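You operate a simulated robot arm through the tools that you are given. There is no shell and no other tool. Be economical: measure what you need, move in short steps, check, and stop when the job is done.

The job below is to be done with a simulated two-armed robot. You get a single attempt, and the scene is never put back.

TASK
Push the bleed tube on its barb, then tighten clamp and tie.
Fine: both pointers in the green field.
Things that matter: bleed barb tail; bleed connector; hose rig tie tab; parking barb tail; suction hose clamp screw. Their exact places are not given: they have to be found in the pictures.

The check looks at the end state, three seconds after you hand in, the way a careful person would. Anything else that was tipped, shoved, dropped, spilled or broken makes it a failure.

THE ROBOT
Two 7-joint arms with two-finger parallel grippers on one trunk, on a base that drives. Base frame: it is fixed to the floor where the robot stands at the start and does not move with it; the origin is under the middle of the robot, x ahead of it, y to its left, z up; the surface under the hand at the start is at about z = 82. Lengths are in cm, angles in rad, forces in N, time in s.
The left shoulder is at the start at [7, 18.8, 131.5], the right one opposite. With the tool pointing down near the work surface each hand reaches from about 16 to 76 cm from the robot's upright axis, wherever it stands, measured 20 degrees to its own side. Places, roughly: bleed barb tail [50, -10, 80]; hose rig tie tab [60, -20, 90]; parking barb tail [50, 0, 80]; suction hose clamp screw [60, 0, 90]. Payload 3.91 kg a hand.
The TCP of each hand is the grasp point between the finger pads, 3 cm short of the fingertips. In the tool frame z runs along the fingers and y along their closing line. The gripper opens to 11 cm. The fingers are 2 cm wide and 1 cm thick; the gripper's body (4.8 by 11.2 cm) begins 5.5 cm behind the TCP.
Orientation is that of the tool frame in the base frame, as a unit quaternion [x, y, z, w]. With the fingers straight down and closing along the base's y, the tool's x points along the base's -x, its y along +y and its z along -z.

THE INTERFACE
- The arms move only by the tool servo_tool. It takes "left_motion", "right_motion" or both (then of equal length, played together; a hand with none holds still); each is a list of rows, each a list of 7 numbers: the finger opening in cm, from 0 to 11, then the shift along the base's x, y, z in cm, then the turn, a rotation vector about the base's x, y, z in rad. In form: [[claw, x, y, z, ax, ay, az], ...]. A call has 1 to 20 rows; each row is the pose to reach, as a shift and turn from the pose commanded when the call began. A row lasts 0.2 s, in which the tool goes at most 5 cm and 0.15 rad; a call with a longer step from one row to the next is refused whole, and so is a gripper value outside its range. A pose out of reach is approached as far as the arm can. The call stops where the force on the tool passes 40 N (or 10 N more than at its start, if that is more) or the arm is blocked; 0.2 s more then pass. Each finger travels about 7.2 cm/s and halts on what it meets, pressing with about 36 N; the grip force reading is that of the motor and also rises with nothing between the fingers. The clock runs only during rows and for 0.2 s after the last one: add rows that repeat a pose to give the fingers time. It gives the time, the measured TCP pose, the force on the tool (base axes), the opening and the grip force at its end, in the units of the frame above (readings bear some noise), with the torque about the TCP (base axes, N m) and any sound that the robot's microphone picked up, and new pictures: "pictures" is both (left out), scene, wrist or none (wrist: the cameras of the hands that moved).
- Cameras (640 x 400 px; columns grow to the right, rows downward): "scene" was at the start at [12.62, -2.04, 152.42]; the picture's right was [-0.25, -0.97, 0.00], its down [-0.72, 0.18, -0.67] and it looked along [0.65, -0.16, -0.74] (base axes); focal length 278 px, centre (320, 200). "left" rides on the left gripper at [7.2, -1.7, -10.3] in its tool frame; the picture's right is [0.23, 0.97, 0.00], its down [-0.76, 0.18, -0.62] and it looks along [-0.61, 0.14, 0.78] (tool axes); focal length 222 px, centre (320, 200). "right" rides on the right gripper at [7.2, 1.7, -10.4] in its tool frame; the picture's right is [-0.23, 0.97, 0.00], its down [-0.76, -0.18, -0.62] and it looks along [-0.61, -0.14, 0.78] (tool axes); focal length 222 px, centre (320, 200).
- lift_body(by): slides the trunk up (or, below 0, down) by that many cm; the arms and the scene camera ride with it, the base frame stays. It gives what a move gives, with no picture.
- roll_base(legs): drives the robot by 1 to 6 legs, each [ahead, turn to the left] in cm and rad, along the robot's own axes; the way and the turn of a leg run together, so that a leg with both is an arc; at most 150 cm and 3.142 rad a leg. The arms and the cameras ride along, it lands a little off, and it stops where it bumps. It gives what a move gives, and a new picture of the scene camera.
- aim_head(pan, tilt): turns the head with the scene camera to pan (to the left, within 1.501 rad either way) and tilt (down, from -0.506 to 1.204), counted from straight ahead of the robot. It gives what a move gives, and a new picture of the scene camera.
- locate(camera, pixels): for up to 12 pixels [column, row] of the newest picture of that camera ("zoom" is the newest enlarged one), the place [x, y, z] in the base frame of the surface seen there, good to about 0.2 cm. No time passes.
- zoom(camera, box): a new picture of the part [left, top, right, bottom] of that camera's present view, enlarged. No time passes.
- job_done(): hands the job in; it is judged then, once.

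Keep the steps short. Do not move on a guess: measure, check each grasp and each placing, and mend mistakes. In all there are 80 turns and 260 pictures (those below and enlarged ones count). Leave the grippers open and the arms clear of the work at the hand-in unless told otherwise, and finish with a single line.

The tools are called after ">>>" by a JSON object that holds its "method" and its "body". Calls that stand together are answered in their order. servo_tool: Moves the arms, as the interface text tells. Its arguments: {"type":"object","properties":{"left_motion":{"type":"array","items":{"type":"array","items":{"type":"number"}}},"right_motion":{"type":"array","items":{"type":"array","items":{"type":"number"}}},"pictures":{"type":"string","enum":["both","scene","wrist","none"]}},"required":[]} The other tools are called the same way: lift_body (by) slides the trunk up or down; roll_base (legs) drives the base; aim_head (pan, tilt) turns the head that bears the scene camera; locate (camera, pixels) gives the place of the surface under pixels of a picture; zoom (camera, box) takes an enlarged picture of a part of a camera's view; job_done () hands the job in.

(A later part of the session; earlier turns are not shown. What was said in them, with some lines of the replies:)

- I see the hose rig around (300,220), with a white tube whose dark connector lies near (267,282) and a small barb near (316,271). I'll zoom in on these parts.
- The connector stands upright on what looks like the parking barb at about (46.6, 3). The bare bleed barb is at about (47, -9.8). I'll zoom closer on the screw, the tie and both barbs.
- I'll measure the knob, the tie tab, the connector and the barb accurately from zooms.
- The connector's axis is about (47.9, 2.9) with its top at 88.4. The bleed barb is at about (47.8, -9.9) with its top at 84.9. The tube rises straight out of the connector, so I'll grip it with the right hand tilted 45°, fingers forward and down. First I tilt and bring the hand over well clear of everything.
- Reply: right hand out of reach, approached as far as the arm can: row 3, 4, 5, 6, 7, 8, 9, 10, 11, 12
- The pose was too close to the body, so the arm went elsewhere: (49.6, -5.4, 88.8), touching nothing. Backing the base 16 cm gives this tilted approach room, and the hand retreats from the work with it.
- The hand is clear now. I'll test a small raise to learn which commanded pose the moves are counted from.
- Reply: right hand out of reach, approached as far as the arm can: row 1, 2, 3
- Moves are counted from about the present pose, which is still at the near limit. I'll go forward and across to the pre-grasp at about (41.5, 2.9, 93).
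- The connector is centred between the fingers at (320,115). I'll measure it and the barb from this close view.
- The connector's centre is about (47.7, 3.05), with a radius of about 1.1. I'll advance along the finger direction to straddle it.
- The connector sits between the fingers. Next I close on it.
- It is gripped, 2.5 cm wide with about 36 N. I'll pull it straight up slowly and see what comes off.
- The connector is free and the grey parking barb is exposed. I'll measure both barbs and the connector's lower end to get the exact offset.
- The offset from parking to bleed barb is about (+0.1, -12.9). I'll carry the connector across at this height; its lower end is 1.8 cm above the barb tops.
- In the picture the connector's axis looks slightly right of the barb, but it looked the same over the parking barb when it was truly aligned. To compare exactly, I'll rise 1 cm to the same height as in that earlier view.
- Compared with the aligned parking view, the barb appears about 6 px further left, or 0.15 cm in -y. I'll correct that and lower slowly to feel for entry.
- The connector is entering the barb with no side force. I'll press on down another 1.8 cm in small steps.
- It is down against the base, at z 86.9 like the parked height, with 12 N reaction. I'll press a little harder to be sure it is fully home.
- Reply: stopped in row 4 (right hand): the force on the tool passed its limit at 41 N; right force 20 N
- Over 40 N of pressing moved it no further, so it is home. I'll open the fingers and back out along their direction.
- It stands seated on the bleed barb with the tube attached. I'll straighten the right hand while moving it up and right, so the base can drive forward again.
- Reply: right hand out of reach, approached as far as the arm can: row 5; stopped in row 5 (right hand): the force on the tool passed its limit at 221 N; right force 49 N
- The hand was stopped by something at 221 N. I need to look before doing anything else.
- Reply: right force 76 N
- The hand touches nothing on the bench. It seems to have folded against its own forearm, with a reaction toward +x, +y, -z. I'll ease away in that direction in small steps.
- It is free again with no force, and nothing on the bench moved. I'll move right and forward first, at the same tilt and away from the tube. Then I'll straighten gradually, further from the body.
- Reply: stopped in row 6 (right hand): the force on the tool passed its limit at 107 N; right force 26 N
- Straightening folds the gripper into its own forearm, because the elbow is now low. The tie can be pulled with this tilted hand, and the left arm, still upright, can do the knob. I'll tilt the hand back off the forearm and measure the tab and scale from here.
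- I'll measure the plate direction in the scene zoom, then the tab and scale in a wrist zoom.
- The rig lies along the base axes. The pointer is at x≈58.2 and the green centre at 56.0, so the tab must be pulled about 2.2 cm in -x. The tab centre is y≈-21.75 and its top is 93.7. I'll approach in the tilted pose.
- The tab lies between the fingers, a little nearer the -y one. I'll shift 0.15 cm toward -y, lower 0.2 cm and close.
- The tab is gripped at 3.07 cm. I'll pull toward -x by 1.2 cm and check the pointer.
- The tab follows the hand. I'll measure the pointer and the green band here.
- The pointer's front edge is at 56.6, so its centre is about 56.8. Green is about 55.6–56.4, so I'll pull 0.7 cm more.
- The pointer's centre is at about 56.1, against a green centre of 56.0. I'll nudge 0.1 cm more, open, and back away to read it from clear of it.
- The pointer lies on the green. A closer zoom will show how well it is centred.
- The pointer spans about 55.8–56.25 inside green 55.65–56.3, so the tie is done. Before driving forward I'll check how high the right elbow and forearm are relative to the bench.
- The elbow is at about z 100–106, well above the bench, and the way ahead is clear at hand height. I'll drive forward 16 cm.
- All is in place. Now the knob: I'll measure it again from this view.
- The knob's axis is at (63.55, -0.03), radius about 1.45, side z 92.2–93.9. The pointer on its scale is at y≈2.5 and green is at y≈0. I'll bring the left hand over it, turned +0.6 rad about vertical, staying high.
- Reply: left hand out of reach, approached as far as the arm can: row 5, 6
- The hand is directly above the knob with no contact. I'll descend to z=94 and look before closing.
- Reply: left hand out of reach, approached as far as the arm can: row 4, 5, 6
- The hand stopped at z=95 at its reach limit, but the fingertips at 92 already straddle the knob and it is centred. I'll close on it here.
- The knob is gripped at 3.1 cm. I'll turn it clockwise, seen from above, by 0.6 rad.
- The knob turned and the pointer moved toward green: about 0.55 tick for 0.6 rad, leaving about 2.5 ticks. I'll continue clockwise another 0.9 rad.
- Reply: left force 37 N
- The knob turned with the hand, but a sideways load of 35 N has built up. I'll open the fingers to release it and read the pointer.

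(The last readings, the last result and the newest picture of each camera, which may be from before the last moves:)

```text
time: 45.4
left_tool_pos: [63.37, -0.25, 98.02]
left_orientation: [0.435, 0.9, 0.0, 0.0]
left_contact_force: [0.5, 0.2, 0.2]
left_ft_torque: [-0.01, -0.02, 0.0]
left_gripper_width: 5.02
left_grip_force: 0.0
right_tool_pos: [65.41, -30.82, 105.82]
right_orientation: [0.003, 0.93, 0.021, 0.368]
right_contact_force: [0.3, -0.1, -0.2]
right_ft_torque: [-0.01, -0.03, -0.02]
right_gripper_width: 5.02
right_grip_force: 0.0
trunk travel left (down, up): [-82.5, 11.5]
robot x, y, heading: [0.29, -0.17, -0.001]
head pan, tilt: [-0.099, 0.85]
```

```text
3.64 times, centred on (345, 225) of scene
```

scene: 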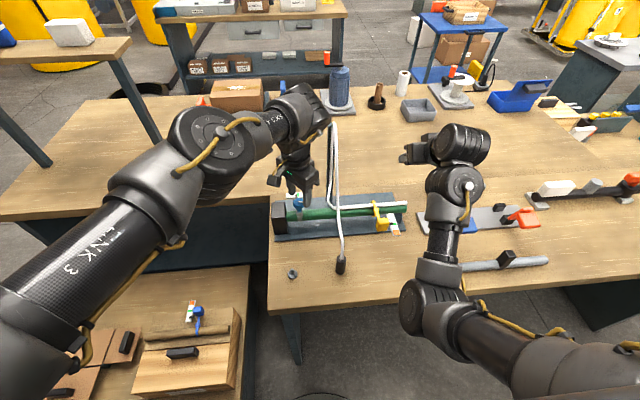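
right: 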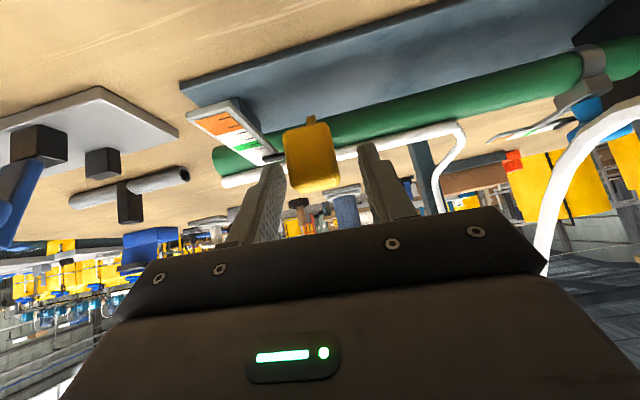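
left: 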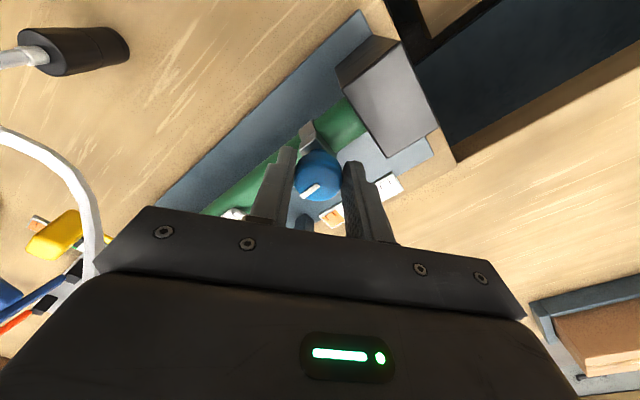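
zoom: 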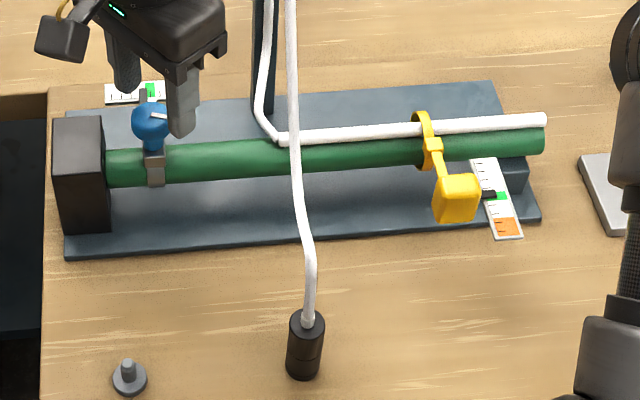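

It is released. I'll rotate the hand back above the knob by 1.5 rad and recentre, then read the pointer.

>>> {"method": "servo_tool", "body": {"left_motion": [[5, 0, 0, 0, 0, 0, 0.14], [5, 0, 0, 0, 0, 0, 0.28], [5, 0, 0, 0, 0, 0, 0.42], [5, 0, 0, 0, 0, 0, 0.56], [5, 0.1, 0.1, 0, 0, 0, 0.7], [5, 0.1, 0.1, 0, 0, 0, 0.84], [5, 0.1, 0.1, 0, 0, 0, 0.98], [5, 0.15, 0.15, 0, 0, 0, 1.12], [5, 0.15, 0.15, 0, 0, 0, 1.26], [5, 0.15, 0.15, 0, 0, 0, 1.4], [5, 0.15, 0.15, 0, 0, 0, 1.5], [5, 0.15, 0.15, 0, 0, 0, 1.5]], "pictures": "none"}}

>>> {"method": "zoom", "body": {"camera": "left", "box": [220, 60, 420, 220]}}

>>> {"method": "zoom", "body": {"camera": "scene", "box": [275, 170, 335, 220]}}

```text
time: 48.0
left_tool_pos: [63.53, -0.06, 97.99]
left_orientation: [-0.296, 0.955, 0.0, 0.0]
left_contact_force: [0.1, 0.1, -0.4]
left_ft_torque: [-0.05, -0.02, 0.0]
left_gripper_width: 5.02
left_grip_force: 0.0
right_tool_pos: [65.33, -30.93, 105.9]
right_orientation: [0.002, 0.929, 0.022, 0.368]
right_contact_force: [-0.2, 0.0, -0.2]
right_ft_torque: [0.0, -0.02, 0.01]
right_gripper_width: 4.99
right_grip_force: 0.1
trunk travel left (down, up): [-82.5, 11.5]
robot x, y, heading: [-0.24, 0.11, 0.001]
head pan, tilt: [-0.099, 0.85]
```

```text
2.50 times, centred on (320, 140) of left
```

zoom: 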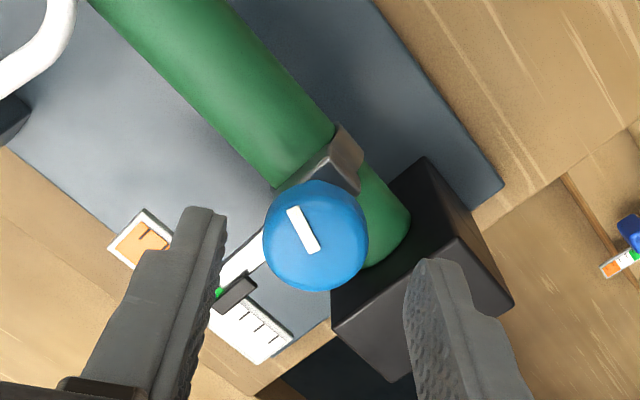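

```text
8.00 times, centred on (305, 195) of scene
```

zoom: 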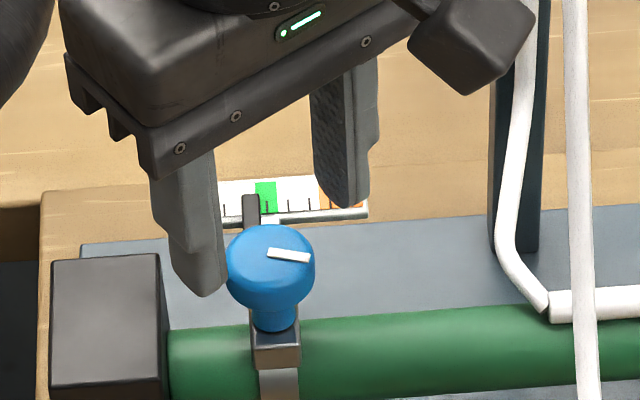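

The pointer is now about 0.75 tick short of the green tick. The first pass moved it about 2.35 ticks for 1.5 rad. I'll measure it exactly.

>>> {"method": "locate", "body": {"camera": "zoom", "pixels": [[250, 205], [250, 215], [266, 192], [266, 208], [257, 190], [275, 190], [288, 206]]}}

>>> {"method": "zoom", "body": {"camera": "scene", "box": [295, 185, 319, 203]}}

```text
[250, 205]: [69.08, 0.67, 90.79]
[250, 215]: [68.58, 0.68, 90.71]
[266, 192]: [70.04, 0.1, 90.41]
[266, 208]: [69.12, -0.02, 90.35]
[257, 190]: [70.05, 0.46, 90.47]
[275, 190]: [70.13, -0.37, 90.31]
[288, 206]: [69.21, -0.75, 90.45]
```

```text
16.00 times, centred on (307, 194) of scene
```

zoom: 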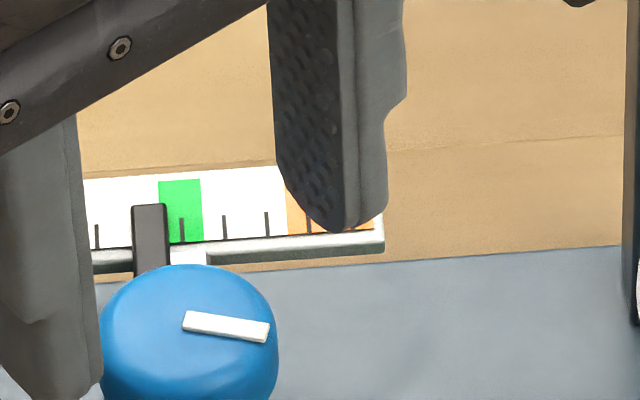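

0.63 cm remains at roughly 1.2 cm/rad. I'll descend and close again, then turn 0.3 rad and check.

>>> {"method": "servo_tool", "body": {"left_motion": [[5, 0, 0, -1, 0, 0, 0], [5, 0, 0, -2, 0, 0, 0], [5, 0, 0, -3, 0, 0, 0], [5, 0, 0, -3, 0, 0, 0], [4, 0, 0, -3, 0, 0, 0], [3, 0, 0, -3, 0, 0, 0], [2.2, 0, 0, -3, 0, 0, 0], [2.2, 0, 0, -3, 0, 0, 0], [2.2, 0, 0, -3, 0, 0, -0.1], [2.2, 0, 0, -3, 0, 0, -0.2], [2.2, 0, 0, -3, 0, 0, -0.3], [2.2, 0, 0, -3, 0, 0, -0.3]], "pictures": "none"}}

>>> {"method": "zoom", "body": {"camera": "left", "box": [220, 80, 420, 240]}}

>>> {"method": "zoom", "body": {"camera": "scene", "box": [275, 170, 335, 220]}}

```text
time: 50.6
left_tool_pos: [63.28, -0.14, 95.41]
left_orientation: [-0.148, 0.989, 0.0, 0.003]
left_contact_force: [-7.9, -1.7, 31.7]
left_ft_torque: [-0.14, 0.59, 0.01]
left_gripper_width: 3.13
left_grip_force: 45.3
left hand out of reach, approached as far as the arm can: row 3, 4, 5, 6, 7, 8
right_tool_pos: [64.91, -30.87, 106.18]
right_orientation: [0.002, 0.929, 0.021, 0.37]
right_contact_force: [-0.7, -0.2, -0.2]
right_ft_torque: [-0.03, 0.0, -0.02]
right_gripper_width: 5.01
right_grip_force: 0.1
trunk travel left (down, up): [-82.5, 11.5]
robot x, y, heading: [0.16, 0.18, 0.002]
head pan, tilt: [-0.099, 0.85]
```

```text
2.50 times, centred on (320, 160) of left
```

zoom: 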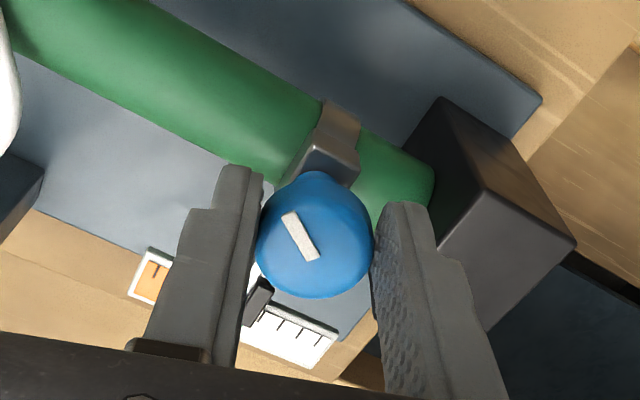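

```text
8.00 times, centred on (305, 195) of scene
```

zoom: 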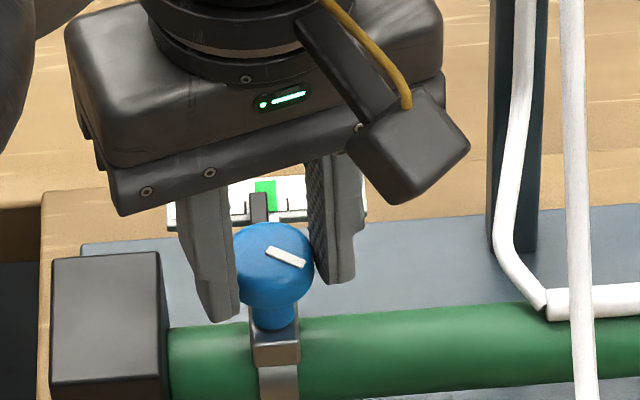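

The pointer has moved closer. There is a 32 N vertical load because the arm gained reach after gripping, so I'll ease up 0.4 cm and then measure.

>>> {"method": "servo_tool", "body": {"left_motion": [[2.2, 0, 0, 0.2, 0, 0, 0], [2.2, 0.05, 0, 0.4, 0, 0, 0], [2.2, 0.05, 0, 0.4, 0, 0, 0]], "pictures": "none"}}

>>> {"method": "zoom", "body": {"camera": "scene", "box": [295, 185, 319, 203]}}

>>> {"method": "locate", "body": {"camera": "zoom", "pixels": [[160, 220], [172, 220], [183, 220], [165, 185], [185, 185], [200, 185], [172, 240], [172, 260]]}}

```text
time: 51.4
left_tool_pos: [63.33, -0.09, 95.5]
left_orientation: [-0.148, 0.989, 0.002, 0.0]
left_contact_force: [-13.1, -0.6, 3.5]
left_ft_torque: [0.38, -0.86, -0.01]
left_gripper_width: 3.13
left_grip_force: 44.6
right_tool_pos: [64.98, -30.82, 105.98]
right_orientation: [0.003, 0.929, 0.021, 0.369]
right_contact_force: [1.0, -0.1, -1.2]
right_ft_torque: [-0.02, -0.03, -0.01]
right_gripper_width: 4.98
right_grip_force: 0.1
trunk travel left (down, up): [-82.5, 11.5]
robot x, y, heading: [0.09, -0.03, -0.003]
head pan, tilt: [-0.099, 0.85]
```

```text
16.00 times, centred on (307, 194) of scene
```

zoom: 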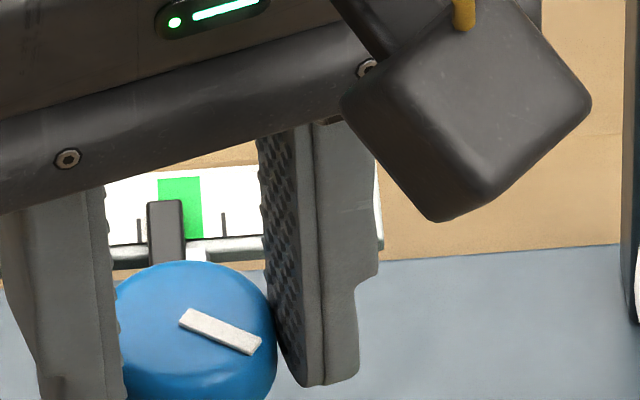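

```text
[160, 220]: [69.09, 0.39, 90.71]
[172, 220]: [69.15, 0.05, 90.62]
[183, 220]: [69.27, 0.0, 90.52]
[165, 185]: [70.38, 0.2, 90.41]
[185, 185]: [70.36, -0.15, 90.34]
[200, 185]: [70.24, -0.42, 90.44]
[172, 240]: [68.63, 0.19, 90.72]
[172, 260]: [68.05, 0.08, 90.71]
```

The pointer centre is at px 166 and the green centre at about 182. It moved 15 px for 0.3 rad, so I'll turn 0.3 rad more.

>>> {"method": "servo_tool", "body": {"left_motion": [[2.2, 0.1, 0, 0, 0, 0, -0.1], [2.2, 0.1, 0, 0, 0, 0, -0.2], [2.2, 0.1, 0, 0, 0, 0, -0.3], [2.2, 0.1, 0, 0, 0, 0, -0.3]], "pictures": "none"}}

>>> {"method": "zoom", "body": {"camera": "scene", "box": [295, 185, 319, 203]}}

```text
time: 52.4
left_tool_pos: [63.28, 0.11, 95.42]
left_orientation: [-0.001, 1.0, 0.0, -0.001]
left_contact_force: [-31.9, 9.3, -15.3]
left_ft_torque: [0.2, 0.8, 0.06]
left_gripper_width: 3.15
left_grip_force: 45.0
right_tool_pos: [65.08, -30.73, 106.12]
right_orientation: [0.002, 0.929, 0.021, 0.369]
right_contact_force: [-0.5, 0.9, -0.2]
right_ft_torque: [0.0, -0.01, 0.01]
right_gripper_width: 5.01
right_grip_force: 0.1
trunk travel left (down, up): [-82.5, 11.5]
robot x, y, heading: [-0.18, 0.13, -0.003]
head pan, tilt: [-0.099, 0.85]
```

```text
16.00 times, centred on (307, 194) of scene
```

zoom: 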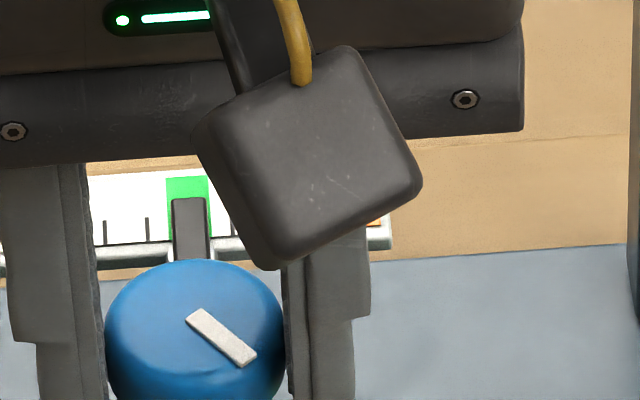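

The pointer (px 172–208) sits in the middle of the green (167–209). I'll open the fingers and rise straight up.

>>> {"method": "servo_tool", "body": {"left_motion": [[3.2, -0.1, 0, 0, 0, 0, 0], [4.2, -0.1, 0, 0, 0, 0, 0], [5, -0.1, 0, 0, 0, 0, 0], [5, -0.1, 0, 0, 0, 0, 0], [5, -0.1, 0, 1, 0, 0, 0], [5, -0.1, 0, 4, 0, 0, 0], [5, -0.1, 0, 8, 0, 0, 0], [5, -0.1, 0, 12, 0, 0, 0], [5, -1, 3, 15, 0, 0, 0], [6, -2, 6, 17, 0, 0, 0], [8, -3, 10, 18, 0, 0, 0], [10, -4, 14, 18, 0, 0, 0], [11, -5, 18, 18, 0, 0, 0], [11, -6, 21, 18, 0, 0, 0]]}}

>>> {"method": "zoom", "body": {"camera": "scene", "box": [290, 180, 322, 204]}}

>>> {"method": "zoom", "body": {"camera": "scene", "box": [372, 200, 412, 240]}}

>>> {"method": "zoom", "body": {"camera": "scene", "box": [260, 170, 420, 290]}}

```text
time: 55.4
left_tool_pos: [57.74, 21.2, 113.45]
left_orientation: [0.001, 1.0, -0.001, 0.001]
left_contact_force: [0.1, -0.3, 0.2]
left_ft_torque: [0.01, -0.02, -0.01]
left_gripper_width: 10.98
left_grip_force: 0.1
right_tool_pos: [65.2, -30.74, 105.96]
right_orientation: [0.003, 0.93, 0.021, 0.368]
right_contact_force: [-0.6, 0.0, 0.3]
right_ft_torque: [-0.06, -0.01, 0.0]
right_gripper_width: 5.03
right_grip_force: 0.0
trunk travel left (down, up): [-82.5, 11.5]
robot x, y, heading: [-0.08, -0.07, 0.003]
head pan, tilt: [-0.099, 0.85]
```

scene: 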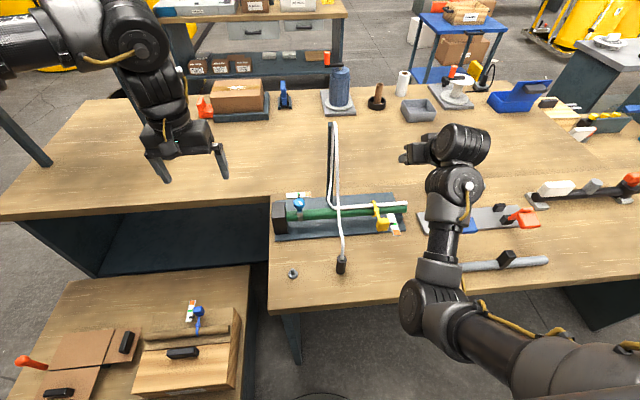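
left: 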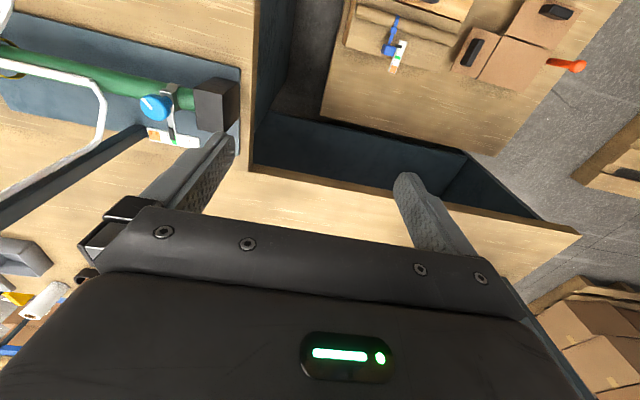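

```text
16.00 times, centred on (306, 192) of scene
```

zoom: 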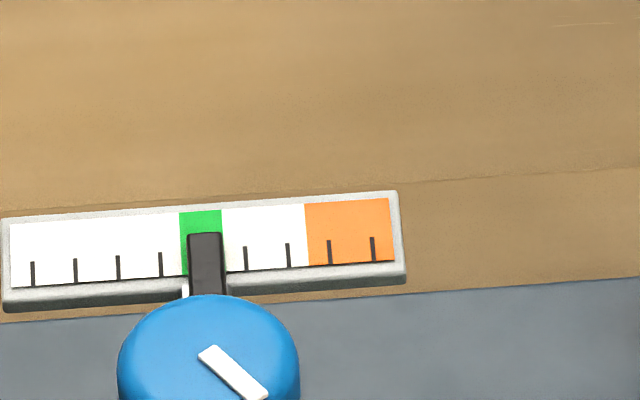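

```text
10.00 times, centred on (392, 220) of scene
```

zoom: 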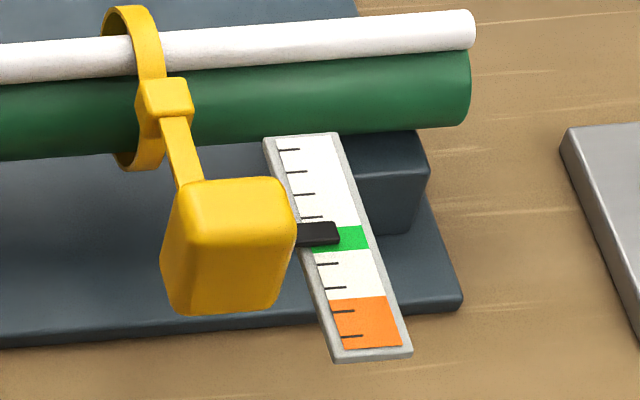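

```text
3.33 times, centred on (340, 230) of scene
```

zoom: 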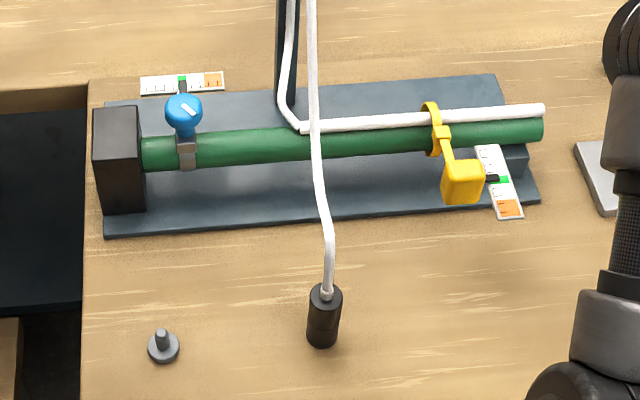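

The clamp's pointer is centred in green. The tie's pointer looks slightly toward the far edge, so I'll measure it against the green edges and ticks.

>>> {"method": "zoom", "body": {"camera": "scene", "box": [398, 216, 414, 232]}}

>>> {"method": "zoom", "body": {"camera": "scene", "box": [372, 200, 412, 240]}}

>>> {"method": "locate", "body": {"camera": "zoom", "pixels": [[320, 226], [325, 226], [320, 234], [328, 234], [320, 242], [310, 226], [310, 234], [350, 229], [350, 250], [355, 239], [360, 228], [360, 248]]}}

```text
16.00 times, centred on (406, 224) of scene
```

zoom: 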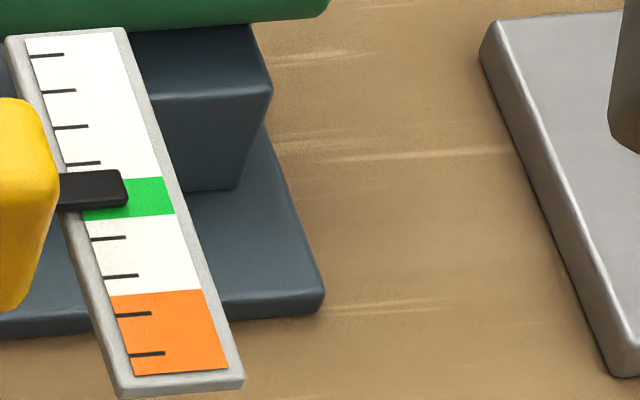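

```text
10.00 times, centred on (392, 220) of scene
```

zoom: 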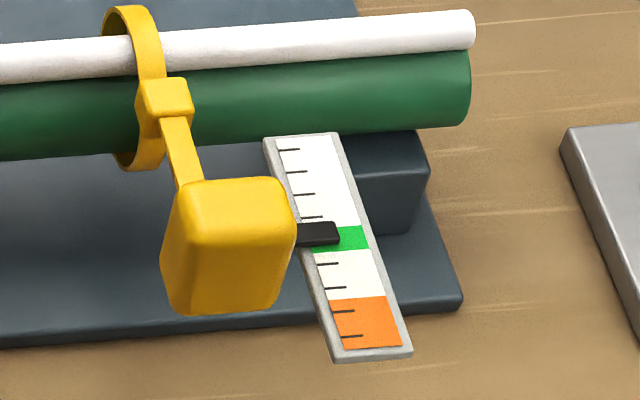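

```text
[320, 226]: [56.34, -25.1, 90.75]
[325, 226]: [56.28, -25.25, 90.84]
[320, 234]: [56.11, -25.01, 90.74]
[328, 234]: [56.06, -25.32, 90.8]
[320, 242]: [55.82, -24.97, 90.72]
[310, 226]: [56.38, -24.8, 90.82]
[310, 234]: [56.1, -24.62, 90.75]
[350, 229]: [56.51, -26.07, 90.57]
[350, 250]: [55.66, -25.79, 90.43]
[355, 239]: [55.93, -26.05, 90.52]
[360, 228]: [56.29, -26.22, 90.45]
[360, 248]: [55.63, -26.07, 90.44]
```

The tie pointer spans 55.85–56.38 with its centre near 56.1, and green is about 55.6–56.4, so both pointers are in green. I'll open the right gripper fully, raise that hand a little, and check the connector's height once more.

>>> {"method": "servo_tool", "body": {"right_motion": [[6, 0, -1, 1, 0, 0, 0], [8, 0, -2, 2, 0, 0, 0], [10, 0, -3, 3, 0, 0, 0], [11, 0, -3, 3, 0, 0, 0], [11, 0, -3, 3, 0, 0, 0]], "pictures": "scene"}}

>>> {"method": "zoom", "body": {"camera": "scene", "box": [320, 235, 360, 280]}}

>>> {"method": "locate", "body": {"camera": "scene", "pixels": [[340, 260], [341, 266], [341, 272], [338, 257]]}}

```text
time: 56.6
left_tool_pos: [57.85, 21.03, 113.47]
left_orientation: [0.0, 1.0, 0.0, 0.0]
left_contact_force: [-0.6, 0.6, 0.1]
left_ft_torque: [-0.01, 0.04, 0.01]
left_gripper_width: 10.98
left_grip_force: 0.1
right_tool_pos: [65.37, -33.78, 108.9]
right_orientation: [0.003, 0.929, 0.022, 0.368]
right_contact_force: [0.2, -0.4, -0.3]
right_ft_torque: [0.0, -0.03, -0.01]
right_gripper_width: 10.99
right_grip_force: 0.2
trunk travel left (down, up): [-82.5, 11.5]
robot x, y, heading: [-0.15, -0.04, -0.0]
head pan, tilt: [-0.099, 0.85]
```

scene: 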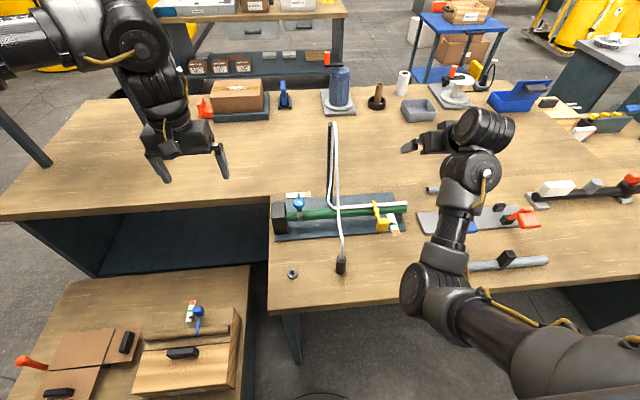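

```text
8.89 times, centred on (340, 258) of scene
```

zoom: 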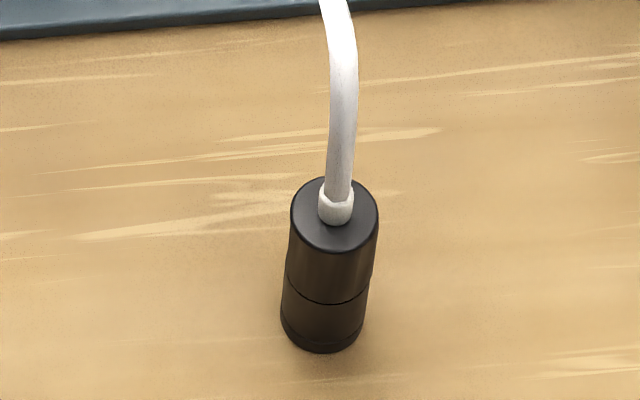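

```text
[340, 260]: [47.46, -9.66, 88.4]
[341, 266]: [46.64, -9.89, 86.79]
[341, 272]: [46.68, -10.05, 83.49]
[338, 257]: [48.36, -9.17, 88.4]
```

The connector's top is at 88.4, the same as its seated parked height. Both pointers are in green, the hands are open and clear, so I'll hand in.

>>> {"method": "job_done", "body": {}}

```text
The job is handed in.
```

The bleed tube is pushed home on its barb, the clamp and tie pointers both read inside the green, and the job is handed in with both hands open and clear; the right hand bumped hard twice mid-job (221 N and 107 N), apparently against its own forearm, and I saw nothing on the bench disturbed.
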